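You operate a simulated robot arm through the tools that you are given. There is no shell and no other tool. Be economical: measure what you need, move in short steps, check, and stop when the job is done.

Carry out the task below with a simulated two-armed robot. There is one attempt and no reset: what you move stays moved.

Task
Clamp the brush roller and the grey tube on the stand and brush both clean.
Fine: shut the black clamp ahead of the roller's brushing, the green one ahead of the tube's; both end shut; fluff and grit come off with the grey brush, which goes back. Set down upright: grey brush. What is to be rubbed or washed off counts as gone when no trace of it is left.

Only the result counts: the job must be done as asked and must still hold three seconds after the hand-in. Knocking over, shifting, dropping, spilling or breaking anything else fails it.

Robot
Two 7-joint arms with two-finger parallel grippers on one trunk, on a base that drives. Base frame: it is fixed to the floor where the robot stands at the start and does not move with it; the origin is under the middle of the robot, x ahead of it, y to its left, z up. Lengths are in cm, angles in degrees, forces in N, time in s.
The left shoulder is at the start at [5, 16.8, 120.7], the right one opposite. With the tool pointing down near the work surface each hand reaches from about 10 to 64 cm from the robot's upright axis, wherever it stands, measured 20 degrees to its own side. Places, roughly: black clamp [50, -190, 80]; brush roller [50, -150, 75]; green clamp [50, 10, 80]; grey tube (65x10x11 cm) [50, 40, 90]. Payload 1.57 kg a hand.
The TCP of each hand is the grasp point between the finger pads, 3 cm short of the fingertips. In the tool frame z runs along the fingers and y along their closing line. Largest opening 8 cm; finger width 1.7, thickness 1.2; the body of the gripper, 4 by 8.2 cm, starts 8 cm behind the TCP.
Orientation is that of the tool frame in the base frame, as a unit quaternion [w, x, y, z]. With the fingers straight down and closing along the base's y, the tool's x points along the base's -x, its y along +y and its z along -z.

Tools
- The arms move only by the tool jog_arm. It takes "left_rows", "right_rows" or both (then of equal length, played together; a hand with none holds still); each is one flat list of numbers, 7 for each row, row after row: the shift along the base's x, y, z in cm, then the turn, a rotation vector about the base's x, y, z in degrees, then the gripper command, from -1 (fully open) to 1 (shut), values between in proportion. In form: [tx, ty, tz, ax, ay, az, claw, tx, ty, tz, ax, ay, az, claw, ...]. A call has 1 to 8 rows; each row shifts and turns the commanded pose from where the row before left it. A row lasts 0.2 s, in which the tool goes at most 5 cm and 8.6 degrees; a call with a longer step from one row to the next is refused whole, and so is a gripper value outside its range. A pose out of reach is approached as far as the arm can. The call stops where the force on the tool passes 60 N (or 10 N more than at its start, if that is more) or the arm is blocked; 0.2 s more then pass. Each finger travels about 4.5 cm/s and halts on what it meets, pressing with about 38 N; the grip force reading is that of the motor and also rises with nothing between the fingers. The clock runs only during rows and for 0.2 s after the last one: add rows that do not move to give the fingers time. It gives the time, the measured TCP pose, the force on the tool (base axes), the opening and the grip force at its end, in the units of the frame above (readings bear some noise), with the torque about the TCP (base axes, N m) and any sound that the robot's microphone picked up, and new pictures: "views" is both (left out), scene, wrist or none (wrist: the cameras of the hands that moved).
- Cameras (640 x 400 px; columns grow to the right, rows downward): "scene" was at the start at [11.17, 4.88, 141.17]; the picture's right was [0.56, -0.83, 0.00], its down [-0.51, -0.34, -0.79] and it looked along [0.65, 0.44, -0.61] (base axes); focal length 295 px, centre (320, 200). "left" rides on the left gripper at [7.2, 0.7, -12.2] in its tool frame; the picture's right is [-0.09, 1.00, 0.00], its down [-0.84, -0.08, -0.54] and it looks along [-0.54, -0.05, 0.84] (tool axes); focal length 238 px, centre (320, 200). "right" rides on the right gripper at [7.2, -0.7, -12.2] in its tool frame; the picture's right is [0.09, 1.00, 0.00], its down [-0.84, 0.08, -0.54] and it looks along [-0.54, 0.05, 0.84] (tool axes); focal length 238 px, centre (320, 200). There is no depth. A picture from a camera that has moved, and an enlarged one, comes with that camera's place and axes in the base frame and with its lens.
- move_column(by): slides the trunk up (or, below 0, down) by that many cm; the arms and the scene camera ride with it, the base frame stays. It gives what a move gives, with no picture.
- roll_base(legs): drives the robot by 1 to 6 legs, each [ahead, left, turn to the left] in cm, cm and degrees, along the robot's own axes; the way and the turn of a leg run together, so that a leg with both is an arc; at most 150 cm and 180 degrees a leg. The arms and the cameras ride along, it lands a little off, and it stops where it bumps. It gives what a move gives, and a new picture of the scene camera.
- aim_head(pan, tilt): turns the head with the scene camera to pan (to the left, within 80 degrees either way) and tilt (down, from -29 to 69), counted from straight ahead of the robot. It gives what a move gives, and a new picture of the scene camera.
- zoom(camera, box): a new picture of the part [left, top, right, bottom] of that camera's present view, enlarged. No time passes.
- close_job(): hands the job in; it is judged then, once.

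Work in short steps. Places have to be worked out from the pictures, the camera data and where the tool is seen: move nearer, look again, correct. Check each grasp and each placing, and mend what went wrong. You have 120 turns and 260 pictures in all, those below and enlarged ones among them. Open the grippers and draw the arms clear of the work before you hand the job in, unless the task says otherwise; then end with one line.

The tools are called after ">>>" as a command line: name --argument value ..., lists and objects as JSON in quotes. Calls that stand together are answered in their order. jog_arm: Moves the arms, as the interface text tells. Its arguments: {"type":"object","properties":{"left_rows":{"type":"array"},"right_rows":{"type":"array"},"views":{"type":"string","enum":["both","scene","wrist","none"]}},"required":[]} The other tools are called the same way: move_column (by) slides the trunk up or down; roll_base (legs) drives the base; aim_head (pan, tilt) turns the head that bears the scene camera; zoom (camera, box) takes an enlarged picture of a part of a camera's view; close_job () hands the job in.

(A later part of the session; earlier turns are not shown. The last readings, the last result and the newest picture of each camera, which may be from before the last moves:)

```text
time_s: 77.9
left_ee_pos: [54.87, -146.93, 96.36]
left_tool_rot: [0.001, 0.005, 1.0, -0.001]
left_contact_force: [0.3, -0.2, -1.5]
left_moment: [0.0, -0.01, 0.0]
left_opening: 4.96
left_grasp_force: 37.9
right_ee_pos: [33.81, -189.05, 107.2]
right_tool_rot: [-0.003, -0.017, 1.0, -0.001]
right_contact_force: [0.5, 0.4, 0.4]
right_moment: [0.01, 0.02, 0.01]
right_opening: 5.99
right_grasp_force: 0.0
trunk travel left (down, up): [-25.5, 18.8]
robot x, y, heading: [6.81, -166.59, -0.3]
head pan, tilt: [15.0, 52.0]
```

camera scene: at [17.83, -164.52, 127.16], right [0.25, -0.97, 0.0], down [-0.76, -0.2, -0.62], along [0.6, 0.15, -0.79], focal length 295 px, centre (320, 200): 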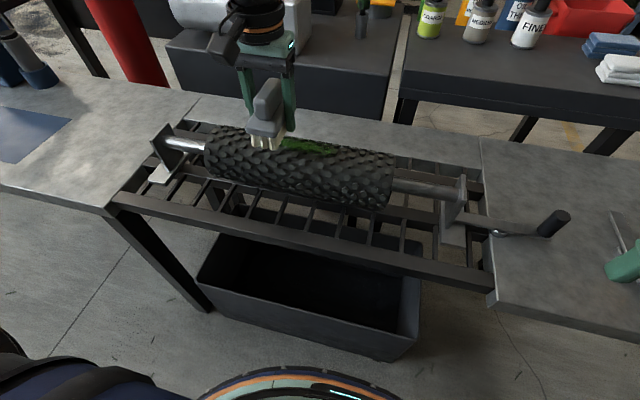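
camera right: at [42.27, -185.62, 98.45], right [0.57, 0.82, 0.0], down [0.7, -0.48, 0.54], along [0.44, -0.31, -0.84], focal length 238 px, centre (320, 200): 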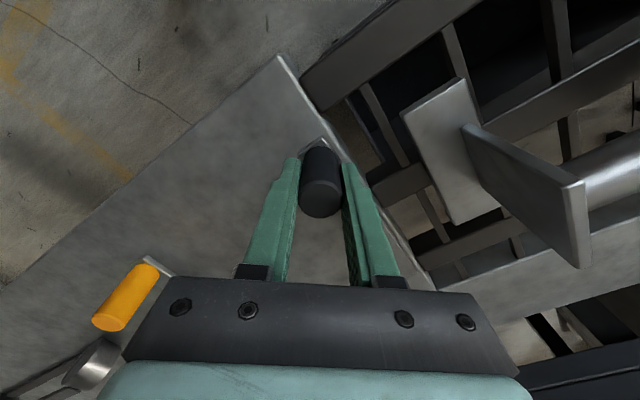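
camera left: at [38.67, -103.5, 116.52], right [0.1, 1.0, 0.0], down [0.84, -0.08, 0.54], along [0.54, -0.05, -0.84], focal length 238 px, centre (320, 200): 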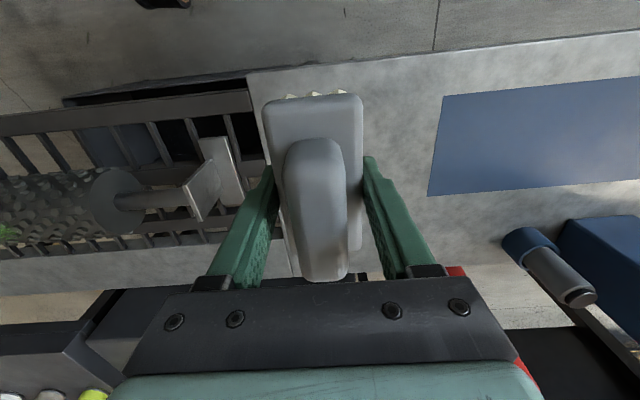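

No contact yet at 96.4; keep lowering.

>>> jog_arm --left_rows '[0, 0, -0.3, 0, 0, 0, 1, 0, 0, -0.3, 0, 0, 0, 1]' --views "none"

>>> jog_arm --left_rows '[0, 0, -0.3, 0, 0, 0, 1, 0, 0, -0.3, 0, 0, 0, 1]' --views "scene"

>>> zoom --camera "scene" --box '[160, 80, 400, 230]'

```text
time_s: 78.5
left_ee_pos: [54.84, -146.86, 95.85]
left_tool_rot: [0.0, 0.004, 1.0, -0.001]
left_contact_force: [-0.7, -0.3, -0.7]
left_moment: [-0.03, 0.0, -0.02]
left_opening: 4.95
left_grasp_force: 38.1
right_ee_pos: [33.69, -188.97, 107.36]
right_tool_rot: [-0.003, -0.016, 1.0, -0.002]
right_contact_force: [0.4, 0.1, 0.2]
right_moment: [0.0, -0.03, -0.02]
right_opening: 5.98
right_grasp_force: 0.1
trunk travel left (down, up): [-25.5, 18.8]
robot x, y, heading: [6.58, -166.23, -0.2]
head pan, tilt: [15.0, 52.0]
```

```text
time_s: 79.1
left_ee_pos: [54.64, -147.06, 95.66]
left_tool_rot: [0.006, 0.005, 1.0, 0.0]
left_contact_force: [0.2, 5.8, 25.2]
left_moment: [0.23, -0.01, -0.04]
left_opening: 4.95
left_grasp_force: 37.4
right_ee_pos: [33.59, -188.92, 107.39]
right_tool_rot: [-0.002, -0.016, 1.0, -0.002]
right_contact_force: [-0.8, 0.2, -0.7]
right_moment: [0.01, -0.01, 0.02]
right_opening: 5.99
right_grasp_force: 0.0
trunk travel left (down, up): [-25.5, 18.8]
robot x, y, heading: [6.51, -166.58, -0.4]
head pan, tilt: [15.0, 52.0]
camera scene: at [17.62, -164.54, 127.23], right [0.25, -0.97, 0.0], down [-0.76, -0.2, -0.62], along [0.6, 0.15, -0.79], focal length 295 px, centre (320, 200)
```

scene: 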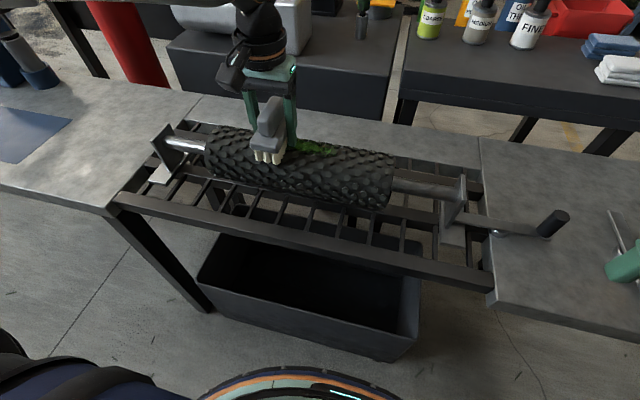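

```text
2.67 times, centred on (280, 155) of scene
camera zoom: at [17.62, -164.54, 127.23], right [0.25, -0.97, 0.0], down [-0.76, -0.2, -0.62], along [0.6, 0.15, -0.79], focal length 786 px, centre (427, 320)
```

zoom: 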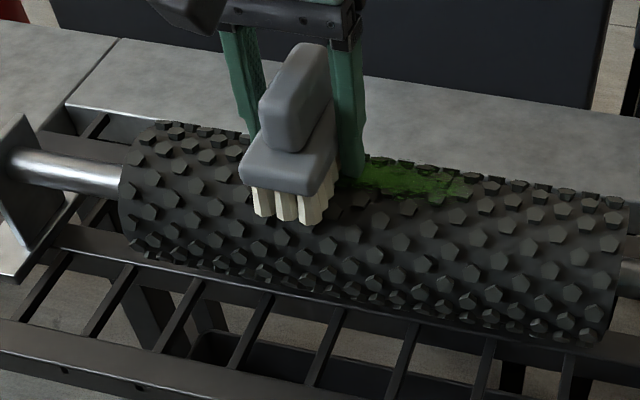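

Bristles touch at tool z 95.7 with 25 N. I stroke along the roller toward -y.

>>> jog_arm --left_rows '[0, -1.5, 0.1, 0, 0, 0, 1, 0, -1.5, 0, 0, 0, 0, 1, 0, -1.5, 0, 0, 0, 0, 1, 0, -1.5, 0, 0, 0, 0, 1, 0, -1.5, 0, 0, 0, 0, 1, 0, -1.5, 0, 0, 0, 0, 1, 0, -1.5, 0, 0, 0, 0, 1, 0, -1.5, 0, 0, 0, 0, 1]' --views "scene"

>>> zoom --camera "scene" --box '[160, 80, 400, 230]'

```text
time_s: 80.9
left_ee_pos: [50.5, -153.28, 95.77]
left_tool_rot: [0.001, 0.005, 1.0, -0.002]
left_contact_force: [3.8, 2.0, 11.9]
left_moment: [0.03, -0.63, 0.08]
left_opening: 4.95
left_grasp_force: 38.3
left hand out of reach, approached as far as the arm can: row 3, 4, 5, 6, 7, 8
right_ee_pos: [33.65, -189.09, 107.31]
right_tool_rot: [-0.001, -0.016, 1.0, -0.002]
right_contact_force: [0.4, -0.2, -0.5]
right_moment: [0.0, -0.02, 0.02]
right_opening: 6.01
right_grasp_force: 0.1
trunk travel left (down, up): [-25.5, 18.8]
robot x, y, heading: [6.36, -166.64, -0.5]
head pan, tilt: [15.0, 52.0]
camera scene: at [17.76, -164.54, 127.15], right [0.25, -0.97, 0.0], down [-0.76, -0.2, -0.62], along [0.6, 0.15, -0.79], focal length 295 px, centre (320, 200)
```

scene: 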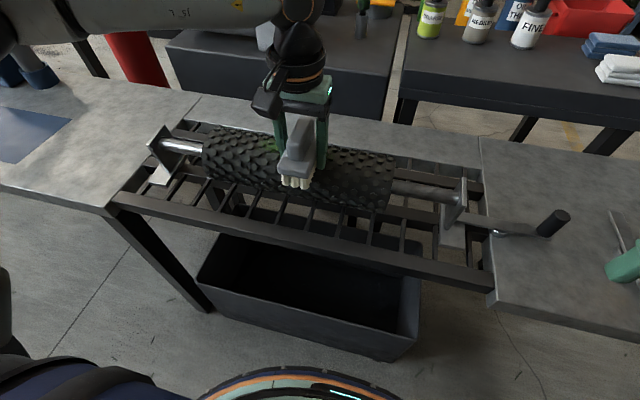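

```text
2.67 times, centred on (280, 155) of scene
camera zoom: at [17.76, -164.54, 127.15], right [0.25, -0.97, 0.0], down [-0.76, -0.2, -0.62], along [0.6, 0.15, -0.79], focal length 786 px, centre (427, 320)
```

zoom: 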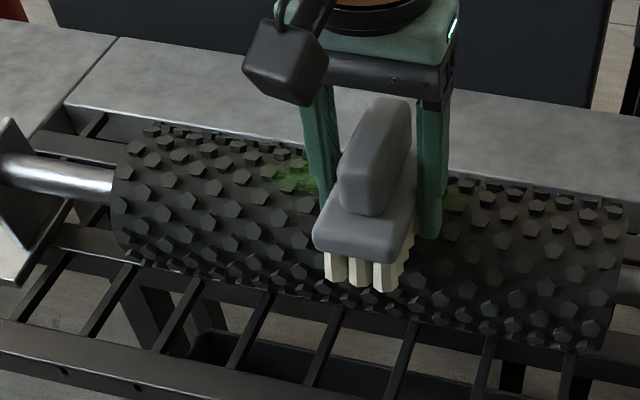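

Fluff fades; but the hand ran out of reach inward. I lift, then shift the base 13 cm to the right.

>>> jog_arm --left_rows '[0, 2, 3, 0, 0, 0, 1, 0, 3, 3, 0, 0, 0, 1]' --views "none"

>>> roll_base --legs '[[0, -14, 0]]'

>>> zoom --camera "scene" --box '[120, 50, 360, 200]'

```text
time_s: 81.5
left_ee_pos: [50.61, -148.05, 101.91]
left_tool_rot: [-0.001, 0.005, 1.0, 0.0]
left_contact_force: [0.8, 0.3, -1.9]
left_moment: [0.01, 0.0, -0.01]
left_opening: 4.95
left_grasp_force: 37.3
right_ee_pos: [33.68, -189.07, 107.29]
right_tool_rot: [-0.003, -0.016, 1.0, -0.002]
right_contact_force: [0.2, -0.2, 0.6]
right_moment: [-0.02, 0.01, -0.03]
right_opening: 6.0
right_grasp_force: 0.0
trunk travel left (down, up): [-25.5, 18.8]
robot x, y, heading: [6.52, -166.35, -0.6]
head pan, tilt: [15.0, 52.0]
```

```text
time_s: 83.3
left_ee_pos: [50.5, -161.87, 101.98]
left_tool_rot: [0.0, 0.005, 1.0, -0.001]
left_contact_force: [0.4, 0.2, -2.8]
left_moment: [0.01, 0.0, -0.01]
left_opening: 4.96
left_grasp_force: 37.8
right_ee_pos: [33.53, -202.82, 107.39]
right_tool_rot: [-0.003, -0.016, 1.0, -0.002]
right_contact_force: [0.7, -0.3, 0.4]
right_moment: [0.03, 0.04, 0.0]
right_opening: 6.0
right_grasp_force: 0.0
trunk travel left (down, up): [-25.5, 18.8]
robot x, y, heading: [6.34, -180.07, -0.7]
head pan, tilt: [15.0, 52.0]
camera scene: at [17.69, -178.34, 127.16], right [0.25, -0.97, 0.0], down [-0.76, -0.2, -0.62], along [0.6, 0.15, -0.79], focal length 295 px, centre (320, 200)
```

scene: 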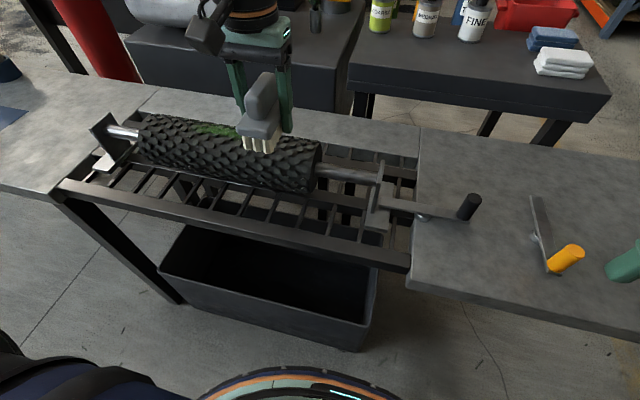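

```text
2.67 times, centred on (240, 125) of scene
camera zoom: at [17.69, -178.34, 127.16], right [0.25, -0.97, 0.0], down [-0.76, -0.2, -0.62], along [0.6, 0.15, -0.79], focal length 786 px, centre (533, 400)
```

zoom: 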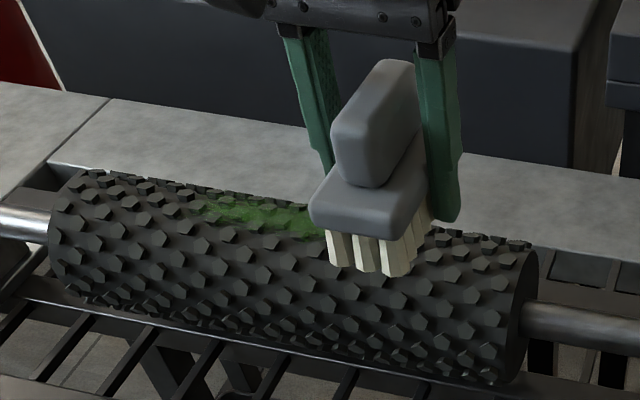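

Now the fluff is well within the left hand's range. I come down at y -161 and stroke toward +y.

>>> jog_arm --left_rows '[2.1, 0.5, -2, 0, 0, 0, 1, 2.1, 0.4, -2, 0, 0, 0, 1, 0, 0, -1.6, 0, 0, 0, 1, 0, 0, -0.6, 0, 0, 0, 1, 0, 0, -0.4, 0, 0, 0, 1]' --views "none"

>>> jog_arm --left_rows '[0, 2, 0, 0, 0, 0, 1, 0, 2, 0, 0, 0, 0, 1, 0, 2, 0, 0, 0, 0, 1, 0, 2, 0, 0, 0, 0, 1, 0, 2, 0, 0, 0, 0, 1, 0, 2, 0, 0, 0, 0, 1, 0, 2, 0, 0, 0, 0, 1, 0, 2, 0, 0, 0, 0, 1]' --views "scene"

>>> zoom --camera "scene" --box '[120, 50, 360, 200]'

```text
time_s: 84.5
left_ee_pos: [54.8, -161.11, 95.67]
left_tool_rot: [0.003, 0.005, 1.0, -0.001]
left_contact_force: [-0.9, 4.1, 16.7]
left_moment: [0.17, 0.06, -0.02]
left_opening: 4.95
left_grasp_force: 37.9
right_ee_pos: [33.46, -202.84, 107.4]
right_tool_rot: [-0.001, -0.016, 1.0, -0.002]
right_contact_force: [-0.2, 0.2, 1.1]
right_moment: [-0.01, -0.01, 0.0]
right_opening: 6.01
right_grasp_force: 0.1
trunk travel left (down, up): [-25.5, 18.8]
robot x, y, heading: [6.22, -180.12, -0.5]
head pan, tilt: [15.0, 52.0]
```

```text
time_s: 86.3
left_ee_pos: [54.73, -145.32, 95.74]
left_tool_rot: [0.003, 0.005, 1.0, 0.0]
left_contact_force: [0.6, -6.2, 23.3]
left_moment: [-0.2, 0.0, 0.06]
left_opening: 4.93
left_grasp_force: 37.7
right_ee_pos: [33.4, -203.06, 107.32]
right_tool_rot: [-0.002, -0.017, 1.0, -0.001]
right_contact_force: [0.0, -0.3, 0.2]
right_moment: [-0.01, 0.01, 0.01]
right_opening: 5.99
right_grasp_force: 0.0
trunk travel left (down, up): [-25.5, 18.8]
robot x, y, heading: [6.41, -180.0, -0.3]
head pan, tilt: [15.0, 52.0]
camera scene: at [17.49, -178.52, 127.2], right [0.25, -0.97, 0.0], down [-0.76, -0.19, -0.62], along [0.6, 0.15, -0.79], focal length 295 px, centre (320, 200)
```

scene: 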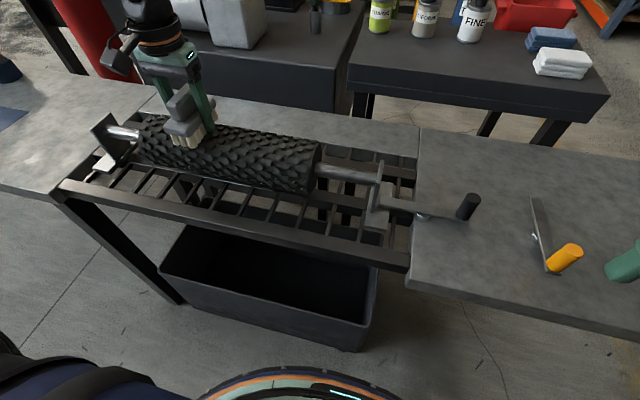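

```text
2.67 times, centred on (240, 125) of scene
camera zoom: at [17.49, -178.52, 127.2], right [0.25, -0.97, 0.0], down [-0.76, -0.19, -0.62], along [0.6, 0.15, -0.79], focal length 786 px, centre (533, 400)
```

zoom: 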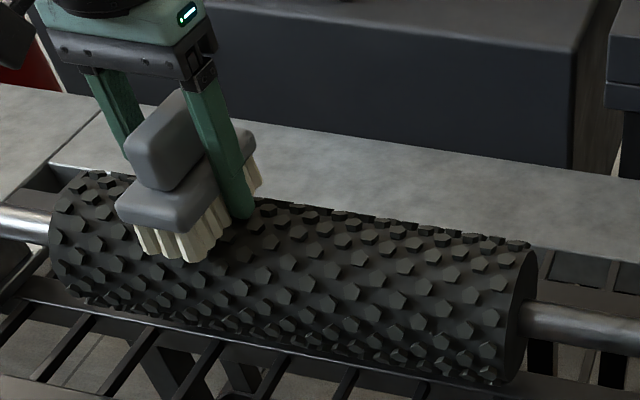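

Fluff looks gone already. For safety I make another pass back at a slightly larger x and lift, then inspect.

>>> jog_arm --left_rows '[0.8, 2, 0, 0, 0, 0, 1, 0, -2.2, 0, 0, 0, 0, 1, 0, -2.2, 0, 0, 0, 0, 1, 0, -2.2, 0, 0, 0, 0, 1, 0, -2.2, 0, 0, 0, 0, 1, 0, -2.2, 0, 0, 0, 0, 1, 0, -2.2, 0, 0, 0, 0, 1, 0, -2.2, 0, 0, 0, 0, 1]' --views "none"

>>> jog_arm --left_rows '[-2.2, -1, 0, 0, 0, 0, 1, 0, 2.2, 0, 0, 0, 0, 1, 0, 2.2, 0, 0, 0, 0, 1, 0, 2.2, 0, 0, 0, 0, 1, 0, 2.2, 0, 0, 0, 0, 1, 0, 2.2, 0, 0, 0, 0, 1, 0, 2.2, 0, 0, 0, 0, 1, 0, 2.2, 0, 0, 0, 0, 1]' --views "none"

>>> jog_arm --left_rows '[0, 0, 4, 0, 0, 0, 1, -2, 2, 4, 0, 0, 0, 1, -3, 2, 3, 0, 0, 0, 1, -3, 2, 3, 0, 0, 0, 1, -3, 2, 3, 0, 0, 0, 1]' --views "both"

>>> zoom --camera "scene" --box '[120, 70, 360, 220]'

```text
time_s: 88.1
left_ee_pos: [55.45, -158.46, 95.6]
left_tool_rot: [0.002, 0.004, 1.0, 0.0]
left_contact_force: [0.8, 5.6, 22.7]
left_moment: [0.13, 0.1, -0.07]
left_opening: 4.94
left_grasp_force: 38.2
right_ee_pos: [33.33, -202.78, 107.44]
right_tool_rot: [-0.002, -0.016, 1.0, -0.002]
right_contact_force: [-0.1, -0.1, -0.3]
right_moment: [0.0, 0.0, 0.0]
right_opening: 6.01
right_grasp_force: 0.0
trunk travel left (down, up): [-25.5, 18.8]
robot x, y, heading: [6.51, -180.6, -0.7]
head pan, tilt: [15.0, 52.0]
```

```text
time_s: 89.9
left_ee_pos: [53.16, -144.19, 95.42]
left_tool_rot: [0.0, 0.005, 1.0, 0.0]
left_contact_force: [-0.1, -3.3, 15.6]
left_moment: [-0.27, -0.28, -0.03]
left_opening: 4.96
left_grasp_force: 38.1
right_ee_pos: [33.58, -202.89, 107.31]
right_tool_rot: [-0.003, -0.016, 1.0, 0.0]
right_contact_force: [0.0, -0.4, 0.2]
right_moment: [0.03, -0.02, 0.06]
right_opening: 6.01
right_grasp_force: 0.0
trunk travel left (down, up): [-25.5, 18.8]
robot x, y, heading: [6.56, -180.34, -0.7]
head pan, tilt: [15.0, 52.0]
```

```text
time_s: 91.1
left_ee_pos: [42.18, -135.94, 112.36]
left_tool_rot: [0.0, 0.005, 1.0, 0.0]
left_contact_force: [-0.4, 0.0, -1.5]
left_moment: [0.0, 0.0, -0.04]
left_opening: 4.95
left_grasp_force: 38.1
right_ee_pos: [33.54, -202.7, 107.29]
right_tool_rot: [-0.002, -0.016, 1.0, -0.003]
right_contact_force: [0.4, -0.1, -0.2]
right_moment: [0.01, 0.04, 0.03]
right_opening: 6.01
right_grasp_force: 0.2
trunk travel left (down, up): [-25.5, 18.8]
robot x, y, heading: [6.41, -180.14, -0.5]
head pan, tilt: [15.0, 52.0]
camera scene: at [17.64, -178.3, 127.16], right [0.25, -0.97, 0.0], down [-0.76, -0.2, -0.62], along [0.6, 0.15, -0.79], focal length 295 px, centre (320, 200)
camera left: at [34.98, -135.24, 124.62], right [0.1, 0.99, 0.0], down [0.84, -0.09, 0.54], along [0.54, -0.06, -0.84], focal length 238 px, centre (320, 200)
```

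scene: 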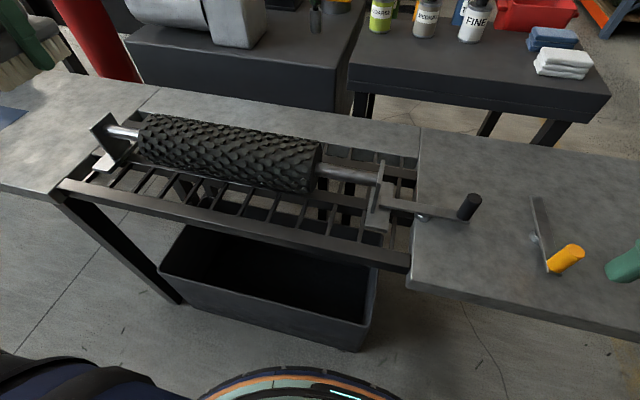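
left: 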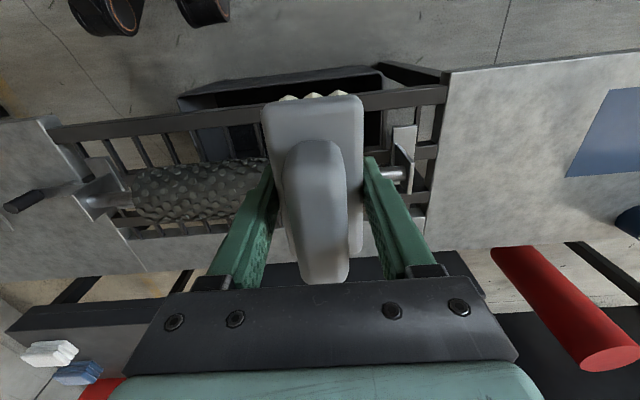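

```text
2.67 times, centred on (240, 145) of scene
camera zoom: at [17.64, -178.3, 127.16], right [0.25, -0.97, 0.0], down [-0.76, -0.2, -0.62], along [0.6, 0.15, -0.79], focal length 786 px, centre (533, 347)
```

zoom: 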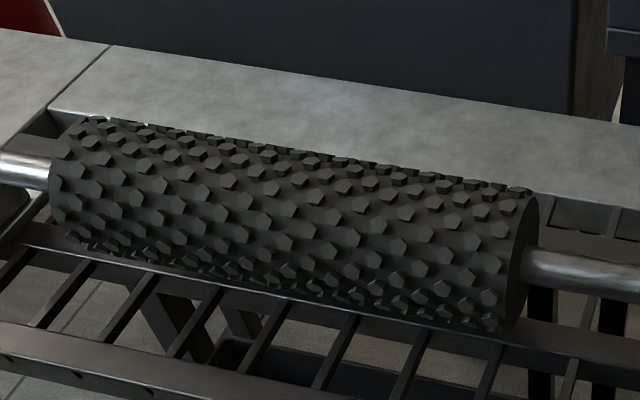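

Top and front are clean. I check the wrist view, then drive toward the tube (with the brush held high, and a retreat of 5 cm).

>>> zoom --camera "left" --box '[110, 140, 290, 250]'

>>> roll_base --legs '[[-5, 0, 0], [0, 100, 0], [0, 80, 0]]'

```text
3.56 times, centred on (200, 195) of left
camera zoom: at [34.98, -135.24, 124.62], right [0.1, 0.99, 0.0], down [0.84, -0.09, 0.54], along [0.54, -0.06, -0.84], focal length 848 px, centre (747, 218)
```

zoom: 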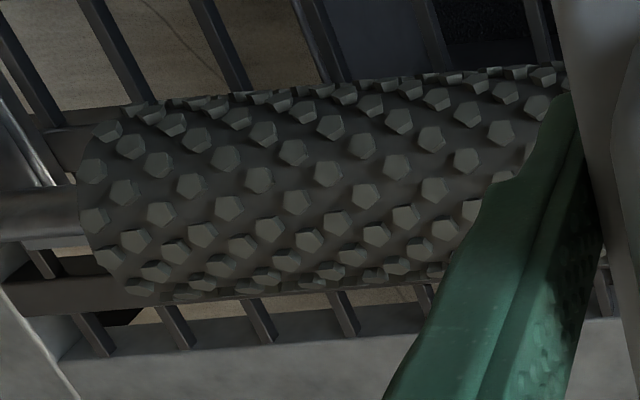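

```text
time_s: 107.7
left_ee_pos: [40.01, 42.44, 112.39]
left_tool_rot: [0.0, 0.009, 1.0, -0.001]
left_contact_force: [-0.1, -0.4, -2.2]
left_moment: [-0.02, 0.0, 0.01]
left_opening: 4.96
left_grasp_force: 37.7
right_ee_pos: [30.82, -24.25, 107.34]
right_tool_rot: [-0.003, -0.012, 1.0, -0.002]
right_contact_force: [-0.1, -0.8, 0.5]
right_moment: [-0.01, 0.04, 0.05]
right_opening: 6.0
right_grasp_force: 0.0
trunk travel left (down, up): [-25.5, 18.8]
robot x, y, heading: [4.0, -1.7, -0.8]
head pan, tilt: [15.0, 52.0]
camera scene: at [15.08, 0.38, 127.16], right [0.24, -0.97, 0.0], down [-0.76, -0.19, -0.62], along [0.6, 0.15, -0.79], focal length 295 px, centre (320, 200)
```

scene: 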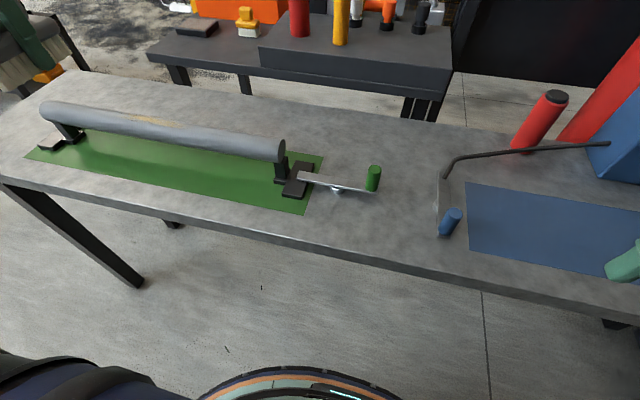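

Grit triangulates to about [52, 41, 93.4] on the tube's top. I drive 16 cm further left and take a close look.

>>> roll_base --legs '[[2, 16, 0]]'

>>> aim_head --pan 25 --tilt 50

>>> zoom --camera "scene" --box '[120, 80, 400, 250]'

>>> zoom --camera "left" --box '[0, 0, 640, 400]'

```text
time_s: 109.7
left_ee_pos: [42.29, 58.24, 112.32]
left_tool_rot: [0.0, 0.01, 1.0, 0.0]
left_contact_force: [-0.1, 0.2, -1.7]
left_moment: [-0.02, 0.0, -0.02]
left_opening: 4.95
left_grasp_force: 38.3
right_ee_pos: [33.03, -8.68, 107.36]
right_tool_rot: [-0.002, -0.011, 1.0, -0.002]
right_contact_force: [0.1, -0.5, -0.9]
right_moment: [0.01, -0.01, -0.01]
right_opening: 6.01
right_grasp_force: 0.1
trunk travel left (down, up): [-25.5, 18.8]
robot x, y, heading: [5.92, 13.98, -1.2]
head pan, tilt: [15.0, 52.0]
camera scene: at [17.37, 16.09, 127.16], right [0.24, -0.97, 0.0], down [-0.77, -0.19, -0.62], along [0.6, 0.15, -0.79], focal length 295 px, centre (320, 200)
```

scene: 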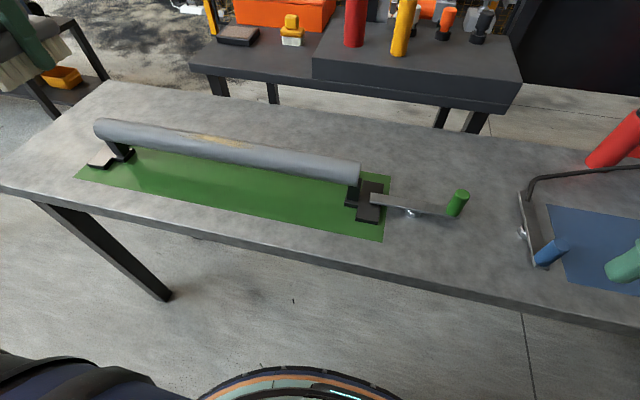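

```text
time_s: 110.4
left_ee_pos: [42.32, 58.19, 112.44]
left_tool_rot: [0.0, 0.01, 1.0, 0.001]
left_contact_force: [0.5, -0.1, -1.3]
left_moment: [-0.02, 0.02, 0.0]
left_opening: 4.95
left_grasp_force: 37.3
right_ee_pos: [33.17, -8.64, 107.34]
right_tool_rot: [-0.002, -0.012, 1.0, -0.002]
right_contact_force: [-0.1, 0.3, 0.8]
right_moment: [-0.01, -0.01, 0.01]
right_opening: 5.99
right_grasp_force: 0.0
trunk travel left (down, up): [-25.5, 18.8]
robot x, y, heading: [5.77, 14.34, -1.2]
head pan, tilt: [25.0, 50.0]
camera scene: at [17.12, 17.37, 127.42], right [0.4, -0.91, 0.0], down [-0.7, -0.31, -0.64], along [0.59, 0.26, -0.77], focal length 295 px, centre (320, 200)
```

scene: 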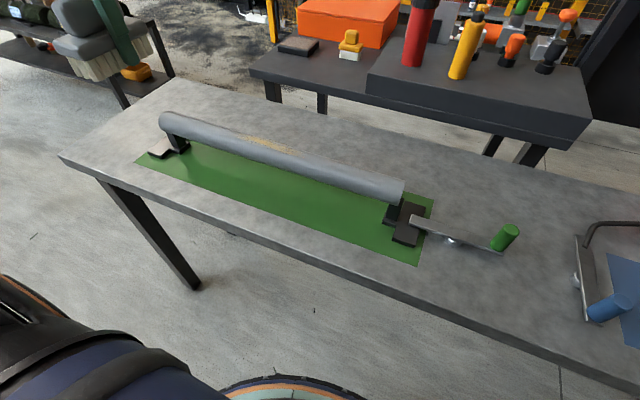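

```text
2.29 times, centred on (260, 165) of scene
camera zoom: at [17.12, 17.37, 127.42], right [0.4, -0.91, 0.0], down [-0.7, -0.31, -0.64], along [0.59, 0.26, -0.77], focal length 673 px, centre (457, 280)
```

zoom: 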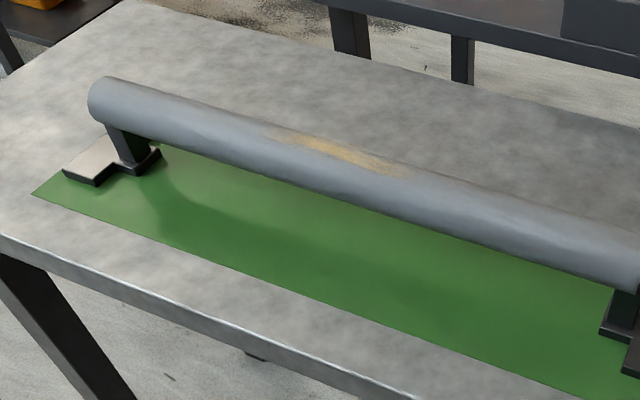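

```text
1.00 times, centred on (320, 200) of left (not enlarged: the box is as wide or as high as the picture)
camera zoom: at [35.14, 58.92, 124.6], right [0.11, 0.99, 0.0], down [0.84, -0.09, 0.54], along [0.54, -0.06, -0.84], focal length 238 px, centre (320, 200)
```

zoom: 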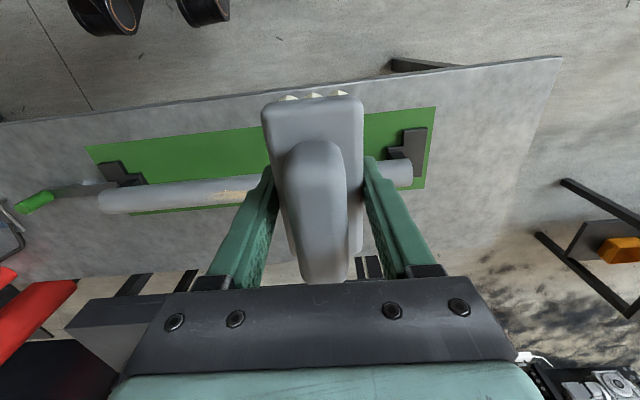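

Grit spans y 36–48.5 at x about 51.3, tube top about 93.9. I move the brush over y 50 and descend slowly.

>>> jog_arm --left_rows '[2.25, -2.05, -2.5, 0, 0, 0, 1, 2.25, -2.05, -2.5, 0, 0, 0, 1, 2.25, -2.05, -2.5, 0, 0, 0, 1, 2.25, -2.05, -2.5, 0, 0, 0, 1, 0, 0, -1.5, 0, 0, 0, 1]' --views "scene"

>>> zoom --camera "scene" --box '[120, 50, 360, 200]'

>>> jog_arm --left_rows '[0, 0, -0.5, 0, 0, 0, 1, 0, 0, -0.3, 0, 0, 0, 1]' --views "none"

>>> jog_arm --left_rows '[0, 0, -0.3, 0, 0, 0, 1, 0, 0, -0.3, 0, 0, 0, 1]' --views "none"

```text
time_s: 111.6
left_ee_pos: [51.29, 49.91, 100.85]
left_tool_rot: [0.0, 0.01, 1.0, -0.001]
left_contact_force: [-0.3, -0.2, -1.3]
left_moment: [-0.06, 0.02, 0.02]
left_opening: 4.93
left_grasp_force: 37.9
right_ee_pos: [32.96, -8.49, 107.36]
right_tool_rot: [-0.002, -0.011, 1.0, -0.002]
right_contact_force: [0.1, 0.0, 0.4]
right_moment: [0.01, 0.0, -0.01]
right_opening: 5.99
right_grasp_force: 0.1
trunk travel left (down, up): [-25.5, 18.8]
robot x, y, heading: [5.76, 14.37, -1.0]
head pan, tilt: [25.0, 50.0]
camera scene: at [17.11, 17.39, 127.42], right [0.41, -0.91, 0.0], down [-0.7, -0.31, -0.64], along [0.59, 0.26, -0.77], focal length 295 px, centre (320, 200)
```

scene: 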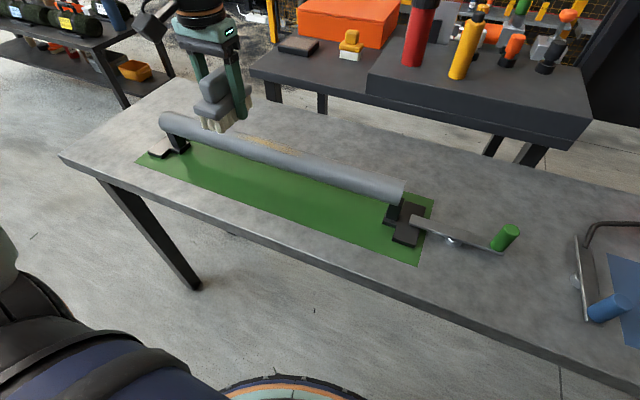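

```text
2.67 times, centred on (240, 125) of scene
camera zoom: at [17.11, 17.39, 127.42], right [0.41, -0.91, 0.0], down [-0.7, -0.31, -0.64], along [0.59, 0.26, -0.77], focal length 786 px, centre (533, 400)
```

zoom: 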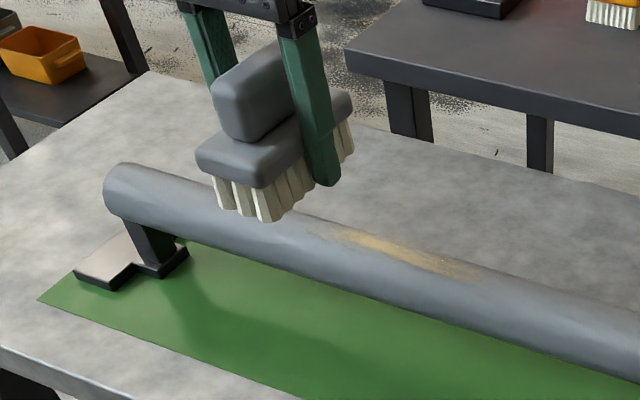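

```text
time_s: 112.2
left_ee_pos: [51.37, 49.97, 100.14]
left_tool_rot: [0.001, 0.009, 1.0, 0.0]
left_contact_force: [-0.6, -0.2, -1.6]
left_moment: [0.0, -0.03, -0.04]
left_opening: 4.98
left_grasp_force: 37.7
right_ee_pos: [32.97, -8.64, 107.32]
right_tool_rot: [-0.003, -0.012, 1.0, -0.002]
right_contact_force: [-0.1, 0.3, 0.7]
right_moment: [0.05, 0.01, -0.03]
right_opening: 6.01
right_grasp_force: 0.0
trunk travel left (down, up): [-25.5, 18.8]
robot x, y, heading: [5.93, 14.74, -1.3]
head pan, tilt: [25.0, 50.0]
```

```text
time_s: 112.8
left_ee_pos: [51.36, 50.03, 99.61]
left_tool_rot: [0.0, 0.01, 1.0, -0.001]
left_contact_force: [-0.6, 0.9, -2.4]
left_moment: [-0.01, 0.0, 0.01]
left_opening: 4.94
left_grasp_force: 38.1
right_ee_pos: [33.16, -8.53, 107.31]
right_tool_rot: [-0.003, -0.011, 1.0, -0.002]
right_contact_force: [0.1, -0.3, 0.5]
right_moment: [0.0, 0.02, 0.02]
right_opening: 5.99
right_grasp_force: 0.2
trunk travel left (down, up): [-25.5, 18.8]
robot x, y, heading: [6.25, 14.6, -0.9]
head pan, tilt: [25.0, 50.0]
```

Still free at 99.6; continue down gently.

>>> jog_arm --left_rows '[0, 0, -0.4, 0, 0, 0, 1, 0, 0, -0.4, 0, 0, 0, 1]' --views "none"

>>> jog_arm --left_rows '[0, 0, -0.3, 0, 0, 0, 1, 0, 0, -0.3, 0, 0, 0, 1]' --views "none"

>>> jog_arm --left_rows '[0, 0, -0.2, 0, 0, 0, 1, 0, 0, 0, 0, 0, 0, 1]' --views "scene"

```text
time_s: 113.4
left_ee_pos: [51.3, 50.02, 98.78]
left_tool_rot: [0.0, 0.01, 1.0, 0.001]
left_contact_force: [0.0, 0.4, -1.4]
left_moment: [0.04, -0.01, -0.01]
left_opening: 4.95
left_grasp_force: 37.3
right_ee_pos: [32.93, -8.46, 107.31]
right_tool_rot: [-0.002, -0.011, 1.0, -0.001]
right_contact_force: [0.1, 0.8, -0.6]
right_moment: [-0.01, 0.01, 0.01]
right_opening: 5.97
right_grasp_force: 0.1
trunk travel left (down, up): [-25.5, 18.8]
robot x, y, heading: [6.05, 14.55, -1.2]
head pan, tilt: [25.0, 50.0]
```

```text
time_s: 114.0
left_ee_pos: [51.32, 49.89, 98.1]
left_tool_rot: [0.0, 0.01, 1.0, 0.0]
left_contact_force: [0.3, -0.7, -0.6]
left_moment: [0.01, -0.01, 0.02]
left_opening: 4.95
left_grasp_force: 38.7
right_ee_pos: [33.05, -8.63, 107.25]
right_tool_rot: [-0.002, -0.012, 1.0, -0.002]
right_contact_force: [0.3, 0.9, -0.7]
right_moment: [-0.04, -0.02, 0.02]
right_opening: 6.0
right_grasp_force: 0.0
trunk travel left (down, up): [-25.5, 18.8]
robot x, y, heading: [5.97, 14.25, -1.1]
head pan, tilt: [25.0, 50.0]
```

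```text
time_s: 114.6
left_ee_pos: [51.39, 49.87, 97.92]
left_tool_rot: [0.0, 0.009, 1.0, 0.0]
left_contact_force: [-0.5, 0.1, -1.7]
left_moment: [-0.02, 0.03, 0.02]
left_opening: 4.95
left_grasp_force: 38.0
right_ee_pos: [32.98, -8.73, 107.3]
right_tool_rot: [-0.003, -0.012, 1.0, -0.001]
right_contact_force: [0.6, -0.6, -0.1]
right_moment: [0.02, 0.02, 0.03]
right_opening: 5.98
right_grasp_force: 0.0
trunk travel left (down, up): [-25.5, 18.8]
robot x, y, heading: [5.96, 14.4, -0.9]
head pan, tilt: [25.0, 50.0]
camera scene: at [17.12, 17.37, 127.42], right [0.41, -0.91, 0.0], down [-0.7, -0.31, -0.64], along [0.59, 0.26, -0.77], focal length 295 px, centre (320, 200)
```

scene: 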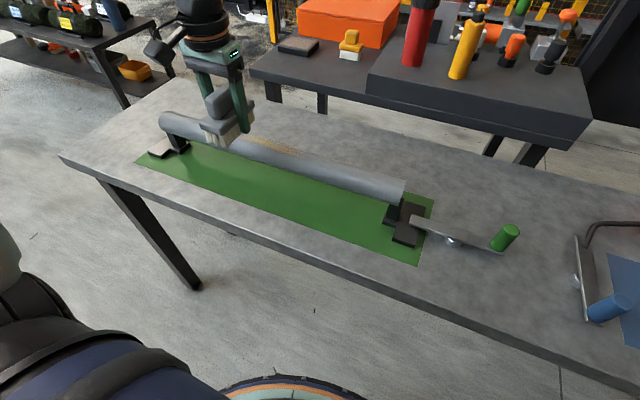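

>>> zoom --camera "scene" --box '[140, 70, 320, 190]'

>>> jog_arm --left_rows '[0, 0, -0.3, 0, 0, 0, 1, 0, 0, -0.2, 0, 0, 0, 1]' --views "none"

>>> jog_arm --left_rows '[0, 0, -0.2, 0, 0, 0, 1, 0, 0, -0.2, 0, 0, 0, 1]' --views "none"

```text
3.33 times, centred on (230, 130) of scene
camera zoom: at [17.12, 17.37, 127.42], right [0.41, -0.91, 0.0], down [-0.7, -0.31, -0.64], along [0.59, 0.26, -0.77], focal length 982 px, centre (620, 433)
```

zoom: 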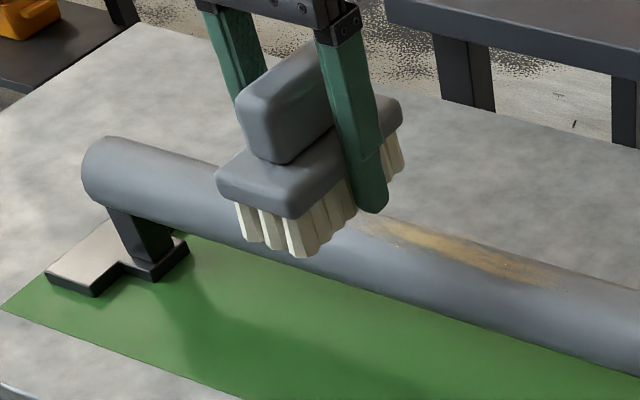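

```text
time_s: 115.2
left_ee_pos: [51.41, 50.0, 97.46]
left_tool_rot: [0.0, 0.01, 1.0, 0.001]
left_contact_force: [1.0, -0.5, -1.6]
left_moment: [0.01, -0.02, 0.01]
left_opening: 4.95
left_grasp_force: 37.2
right_ee_pos: [33.05, -8.57, 107.37]
right_tool_rot: [-0.003, -0.011, 1.0, -0.002]
right_contact_force: [0.1, -0.3, 0.7]
right_moment: [-0.01, 0.02, 0.04]
right_opening: 6.0
right_grasp_force: 0.1
trunk travel left (down, up): [-25.5, 18.8]
robot x, y, heading: [6.12, 14.66, -1.3]
head pan, tilt: [25.0, 50.0]
```

```text
time_s: 115.8
left_ee_pos: [51.29, 49.81, 97.03]
left_tool_rot: [0.0, 0.01, 1.0, 0.0]
left_contact_force: [-0.7, -1.0, -1.1]
left_moment: [-0.04, -0.01, 0.01]
left_opening: 4.96
left_grasp_force: 38.1
right_ee_pos: [33.07, -8.46, 107.22]
right_tool_rot: [-0.002, -0.011, 1.0, -0.002]
right_contact_force: [0.2, 0.6, 0.3]
right_moment: [-0.01, -0.04, 0.02]
right_opening: 5.99
right_grasp_force: 0.0
trunk travel left (down, up): [-25.5, 18.8]
robot x, y, heading: [6.01, 14.06, -1.1]
head pan, tilt: [25.0, 50.0]
```

Fingertips turn out about level with the bristle ends (table near 80.4, so tube contact is expected near tool z 96.8). Continue lowering carefully.

>>> jog_arm --left_rows '[0, 0, -0.2, 0, 0, 0, 1, 0, 0, -0.2, 0, 0, 0, 1]' --views "none"

>>> jog_arm --left_rows '[0, 0, -0.2, 0, 0, 0, 1, 0, 0, -0.2, 0, 0, 0, 1]' --views "none"

```text
time_s: 116.4
left_ee_pos: [51.35, 49.93, 96.53]
left_tool_rot: [0.0, 0.009, 1.0, 0.0]
left_contact_force: [0.5, 1.0, -1.0]
left_moment: [0.01, 0.02, 0.01]
left_opening: 4.96
left_grasp_force: 38.5
right_ee_pos: [33.04, -8.58, 107.23]
right_tool_rot: [-0.003, -0.011, 1.0, -0.002]
right_contact_force: [0.6, 1.1, 0.3]
right_moment: [-0.02, -0.03, -0.01]
right_opening: 6.01
right_grasp_force: 0.1
trunk travel left (down, up): [-25.5, 18.8]
robot x, y, heading: [6.23, 14.24, -0.9]
head pan, tilt: [25.0, 50.0]
```

```text
time_s: 117.0
left_ee_pos: [51.33, 49.98, 96.14]
left_tool_rot: [0.0, 0.011, 1.0, 0.0]
left_contact_force: [0.7, -0.5, -1.0]
left_moment: [-0.02, -0.02, -0.03]
left_opening: 4.97
left_grasp_force: 37.8
right_ee_pos: [33.06, -8.55, 107.28]
right_tool_rot: [-0.003, -0.011, 1.0, -0.002]
right_contact_force: [-0.5, -0.7, -0.1]
right_moment: [0.01, 0.01, 0.01]
right_opening: 6.01
right_grasp_force: 0.1
trunk travel left (down, up): [-25.5, 18.8]
robot x, y, heading: [6.52, 15.0, -1.0]
head pan, tilt: [25.0, 50.0]
```

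Still free at 96.1; go on with a look.

>>> jog_arm --left_rows '[0, 0, -0.2, 0, 0, 0, 1, 0, 0, -0.2, 0, 0, 0, 1]' --views "none"

>>> jog_arm --left_rows '[0, 0, -0.2, 0, 0, 0, 1, 0, 0, -0.2, 0, 0, 0, 1]' --views "scene"

>>> zoom --camera "scene" --box '[140, 70, 320, 190]'

```text
time_s: 117.6
left_ee_pos: [51.47, 49.86, 95.76]
left_tool_rot: [0.001, 0.01, 1.0, 0.0]
left_contact_force: [0.2, 0.3, -1.1]
left_moment: [-0.02, -0.04, 0.01]
left_opening: 4.93
left_grasp_force: 37.8
right_ee_pos: [33.06, -8.67, 107.27]
right_tool_rot: [-0.002, -0.012, 1.0, -0.002]
right_contact_force: [-0.7, 0.2, -0.4]
right_moment: [0.01, 0.04, 0.02]
right_opening: 5.99
right_grasp_force: 0.0
trunk travel left (down, up): [-25.5, 18.8]
robot x, y, heading: [5.95, 14.1, -0.7]
head pan, tilt: [25.0, 50.0]
```

```text
time_s: 118.2
left_ee_pos: [51.33, 49.9, 95.41]
left_tool_rot: [0.0, 0.01, 1.0, -0.001]
left_contact_force: [0.3, 0.6, -0.4]
left_moment: [0.02, 0.03, -0.01]
left_opening: 4.93
left_grasp_force: 38.0
right_ee_pos: [33.06, -8.54, 107.27]
right_tool_rot: [-0.002, -0.011, 1.0, -0.001]
right_contact_force: [-0.7, 0.6, 0.0]
right_moment: [0.02, -0.01, 0.01]
right_opening: 5.99
right_grasp_force: 0.2
trunk travel left (down, up): [-25.5, 18.8]
robot x, y, heading: [6.36, 14.43, -0.8]
head pan, tilt: [25.0, 50.0]
camera scene: at [17.12, 17.37, 127.42], right [0.41, -0.91, 0.0], down [-0.7, -0.31, -0.64], along [0.59, 0.26, -0.77], focal length 295 px, centre (320, 200)
```

scene: 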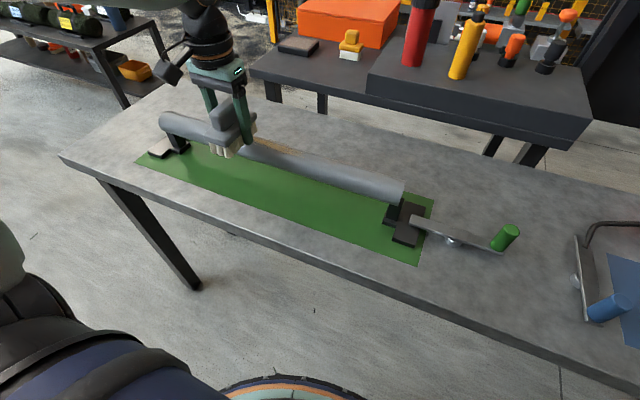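

```text
3.33 times, centred on (230, 130) of scene
camera zoom: at [17.12, 17.37, 127.42], right [0.41, -0.91, 0.0], down [-0.7, -0.31, -0.64], along [0.59, 0.26, -0.77], focal length 982 px, centre (620, 433)
```

zoom: 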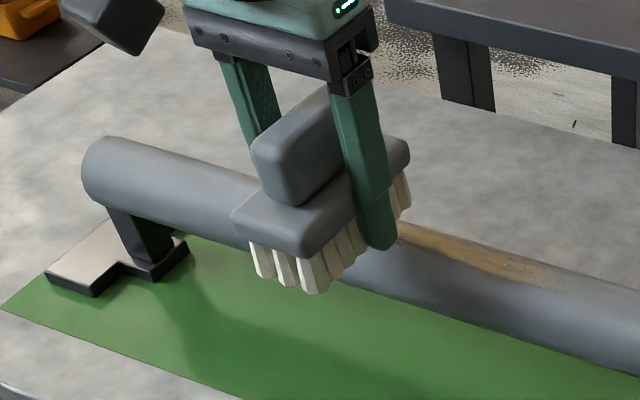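

Very near the surface now. Continue in 0.2 steps.

>>> jog_arm --left_rows '[0, 0, -0.2, 0, 0, 0, 1, 0, 0, -0.2, 0, 0, 0, 1]' --views "none"

>>> jog_arm --left_rows '[0, 0, -0.2, 0, 0, 0, 1, 0, 0, -0.2, 0, 0, 0, 1]' --views "none"

>>> jog_arm --left_rows '[0, 0, -0.2, 0, 0, 0, 1, 0, 0, -0.2, 0, 0, 0, 1]' --views "none"

```text
time_s: 118.8
left_ee_pos: [51.29, 49.82, 94.99]
left_tool_rot: [0.0, 0.01, 1.0, 0.0]
left_contact_force: [-0.4, 0.6, -1.0]
left_moment: [0.0, -0.01, 0.01]
left_opening: 4.95
left_grasp_force: 37.9
right_ee_pos: [33.06, -8.55, 107.34]
right_tool_rot: [-0.002, -0.011, 1.0, -0.002]
right_contact_force: [0.5, 0.2, -0.2]
right_moment: [0.0, 0.01, 0.0]
right_opening: 5.98
right_grasp_force: 0.0
trunk travel left (down, up): [-25.5, 18.8]
robot x, y, heading: [6.14, 14.26, -1.1]
head pan, tilt: [25.0, 50.0]
```

```text
time_s: 119.4
left_ee_pos: [51.38, 49.89, 94.57]
left_tool_rot: [0.0, 0.01, 1.0, 0.0]
left_contact_force: [0.5, 0.2, -0.4]
left_moment: [-0.02, 0.03, 0.06]
left_opening: 4.97
left_grasp_force: 38.0
right_ee_pos: [33.07, -8.58, 107.31]
right_tool_rot: [-0.002, -0.011, 1.0, -0.002]
right_contact_force: [0.5, 0.5, -0.1]
right_moment: [0.03, -0.02, 0.0]
right_opening: 6.01
right_grasp_force: 0.1
trunk travel left (down, up): [-25.5, 18.8]
robot x, y, heading: [5.89, 14.21, -0.9]
head pan, tilt: [25.0, 50.0]
```

```text
time_s: 120.0
left_ee_pos: [51.35, 50.09, 94.11]
left_tool_rot: [0.0, 0.009, 1.0, 0.0]
left_contact_force: [-0.2, 0.6, -1.3]
left_moment: [0.01, 0.0, 0.03]
left_opening: 4.95
left_grasp_force: 38.2
right_ee_pos: [32.99, -8.61, 107.44]
right_tool_rot: [-0.003, -0.012, 1.0, -0.001]
right_contact_force: [0.3, 0.3, 0.1]
right_moment: [0.03, -0.01, 0.0]
right_opening: 6.02
right_grasp_force: 0.0
trunk travel left (down, up): [-25.5, 18.8]
robot x, y, heading: [5.88, 14.25, -1.4]
head pan, tilt: [25.0, 50.0]
```

Still nothing at 94.1; I look before continuing, the tube may be lower and farther than judged.

>>> jog_arm --left_rows '[0, 0, 0, 0, 0, 0, 1]' --views "both"

>>> zoom --camera "scene" --box '[140, 70, 320, 190]'

```text
time_s: 120.4
left_ee_pos: [51.39, 49.91, 94.2]
left_tool_rot: [0.0, 0.009, 1.0, 0.0]
left_contact_force: [0.4, 0.0, -2.2]
left_moment: [-0.03, -0.03, 0.03]
left_opening: 4.96
left_grasp_force: 38.0
right_ee_pos: [33.05, -8.64, 107.25]
right_tool_rot: [-0.002, -0.011, 1.0, -0.002]
right_contact_force: [-0.2, -0.3, 0.1]
right_moment: [0.01, -0.01, 0.01]
right_opening: 6.0
right_grasp_force: 0.0
trunk travel left (down, up): [-25.5, 18.8]
robot x, y, heading: [5.83, 14.11, -1.1]
head pan, tilt: [25.0, 50.0]
camera scene: at [17.12, 17.37, 127.42], right [0.41, -0.91, 0.0], down [-0.7, -0.31, -0.64], along [0.59, 0.26, -0.77], focal length 295 px, centre (320, 200)
camera left: at [44.11, 50.7, 106.37], right [0.11, 0.99, 0.0], down [0.84, -0.09, 0.54], along [0.54, -0.06, -0.84], focal length 238 px, centre (320, 200)
```

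scene: 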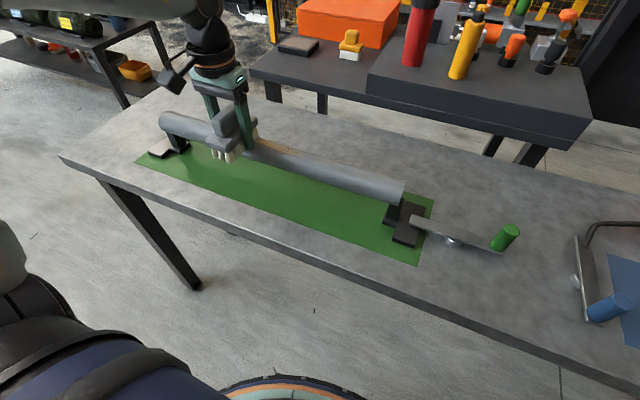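
left: 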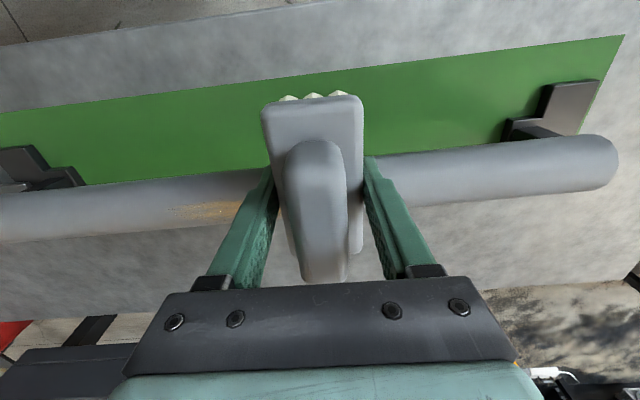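

```text
3.33 times, centred on (230, 130) of scene
camera zoom: at [17.12, 17.37, 127.42], right [0.41, -0.91, 0.0], down [-0.7, -0.31, -0.64], along [0.59, 0.26, -0.77], focal length 982 px, centre (620, 433)
```

zoom: 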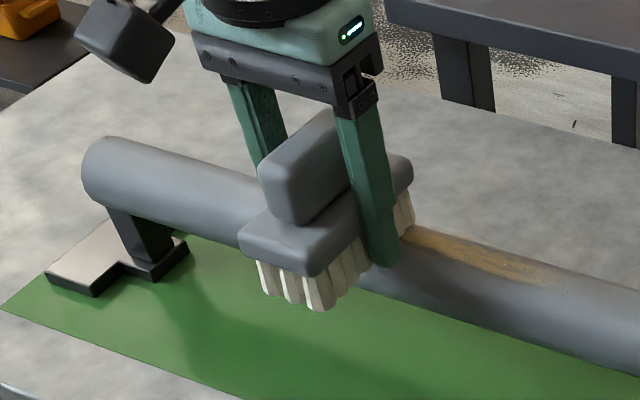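

Re-triangulating with the grit's visible end: tube axis about x 54, top about 91. I shift 2.6 cm in x and lower further.

>>> jog_arm --left_rows '[1.3, 0, 0.2, 0, 0, 0, 1, 1.3, 0, 0, 0, 0, 0, 1, 0, 0, -0.2, 0, 0, 0, 1, 0, 0, -0.2, 0, 0, 0, 1]' --views "none"

>>> jog_arm --left_rows '[0, 0, -0.2, 0, 0, 0, 1, 0, 0, -0.2, 0, 0, 0, 1]' --views "none"

>>> jog_arm --left_rows '[0, 0, -0.2, 0, 0, 0, 1, 0, 0, -0.2, 0, 0, 0, 1]' --views "none"

```text
time_s: 121.4
left_ee_pos: [53.92, 50.01, 94.11]
left_tool_rot: [0.0, 0.01, 1.0, 0.0]
left_contact_force: [0.5, -0.2, -1.5]
left_moment: [-0.01, 0.01, 0.02]
left_opening: 4.96
left_grasp_force: 38.0
right_ee_pos: [33.01, -8.49, 107.24]
right_tool_rot: [-0.002, -0.011, 1.0, -0.002]
right_contact_force: [-0.7, 0.2, 0.0]
right_moment: [-0.02, 0.03, 0.0]
right_opening: 5.99
right_grasp_force: 0.2
trunk travel left (down, up): [-25.5, 18.8]
robot x, y, heading: [6.13, 14.32, -1.2]
head pan, tilt: [25.0, 50.0]
```

```text
time_s: 122.0
left_ee_pos: [53.98, 49.92, 93.59]
left_tool_rot: [0.0, 0.009, 1.0, 0.0]
left_contact_force: [0.7, 0.7, -2.5]
left_moment: [0.0, -0.04, 0.0]
left_opening: 4.94
left_grasp_force: 38.4
right_ee_pos: [33.09, -8.56, 107.35]
right_tool_rot: [-0.003, -0.011, 1.0, -0.002]
right_contact_force: [-0.4, 0.1, -0.1]
right_moment: [0.0, 0.0, -0.04]
right_opening: 6.0
right_grasp_force: 0.1
trunk travel left (down, up): [-25.5, 18.8]
robot x, y, heading: [6.21, 14.52, -1.0]
head pan, tilt: [25.0, 50.0]
```

```text
time_s: 122.6
left_ee_pos: [53.86, 49.88, 93.62]
left_tool_rot: [0.003, 0.01, 1.0, 0.001]
left_contact_force: [-1.4, 4.1, 15.4]
left_moment: [0.0, -0.05, 0.02]
left_opening: 4.95
left_grasp_force: 38.1
right_ee_pos: [32.94, -8.49, 107.33]
right_tool_rot: [-0.002, -0.011, 1.0, -0.001]
right_contact_force: [-0.1, 0.1, 0.2]
right_moment: [0.0, -0.01, 0.0]
right_opening: 6.02
right_grasp_force: 0.0
trunk travel left (down, up): [-25.5, 18.8]
robot x, y, heading: [5.97, 14.41, -0.8]
head pan, tilt: [25.0, 50.0]
```

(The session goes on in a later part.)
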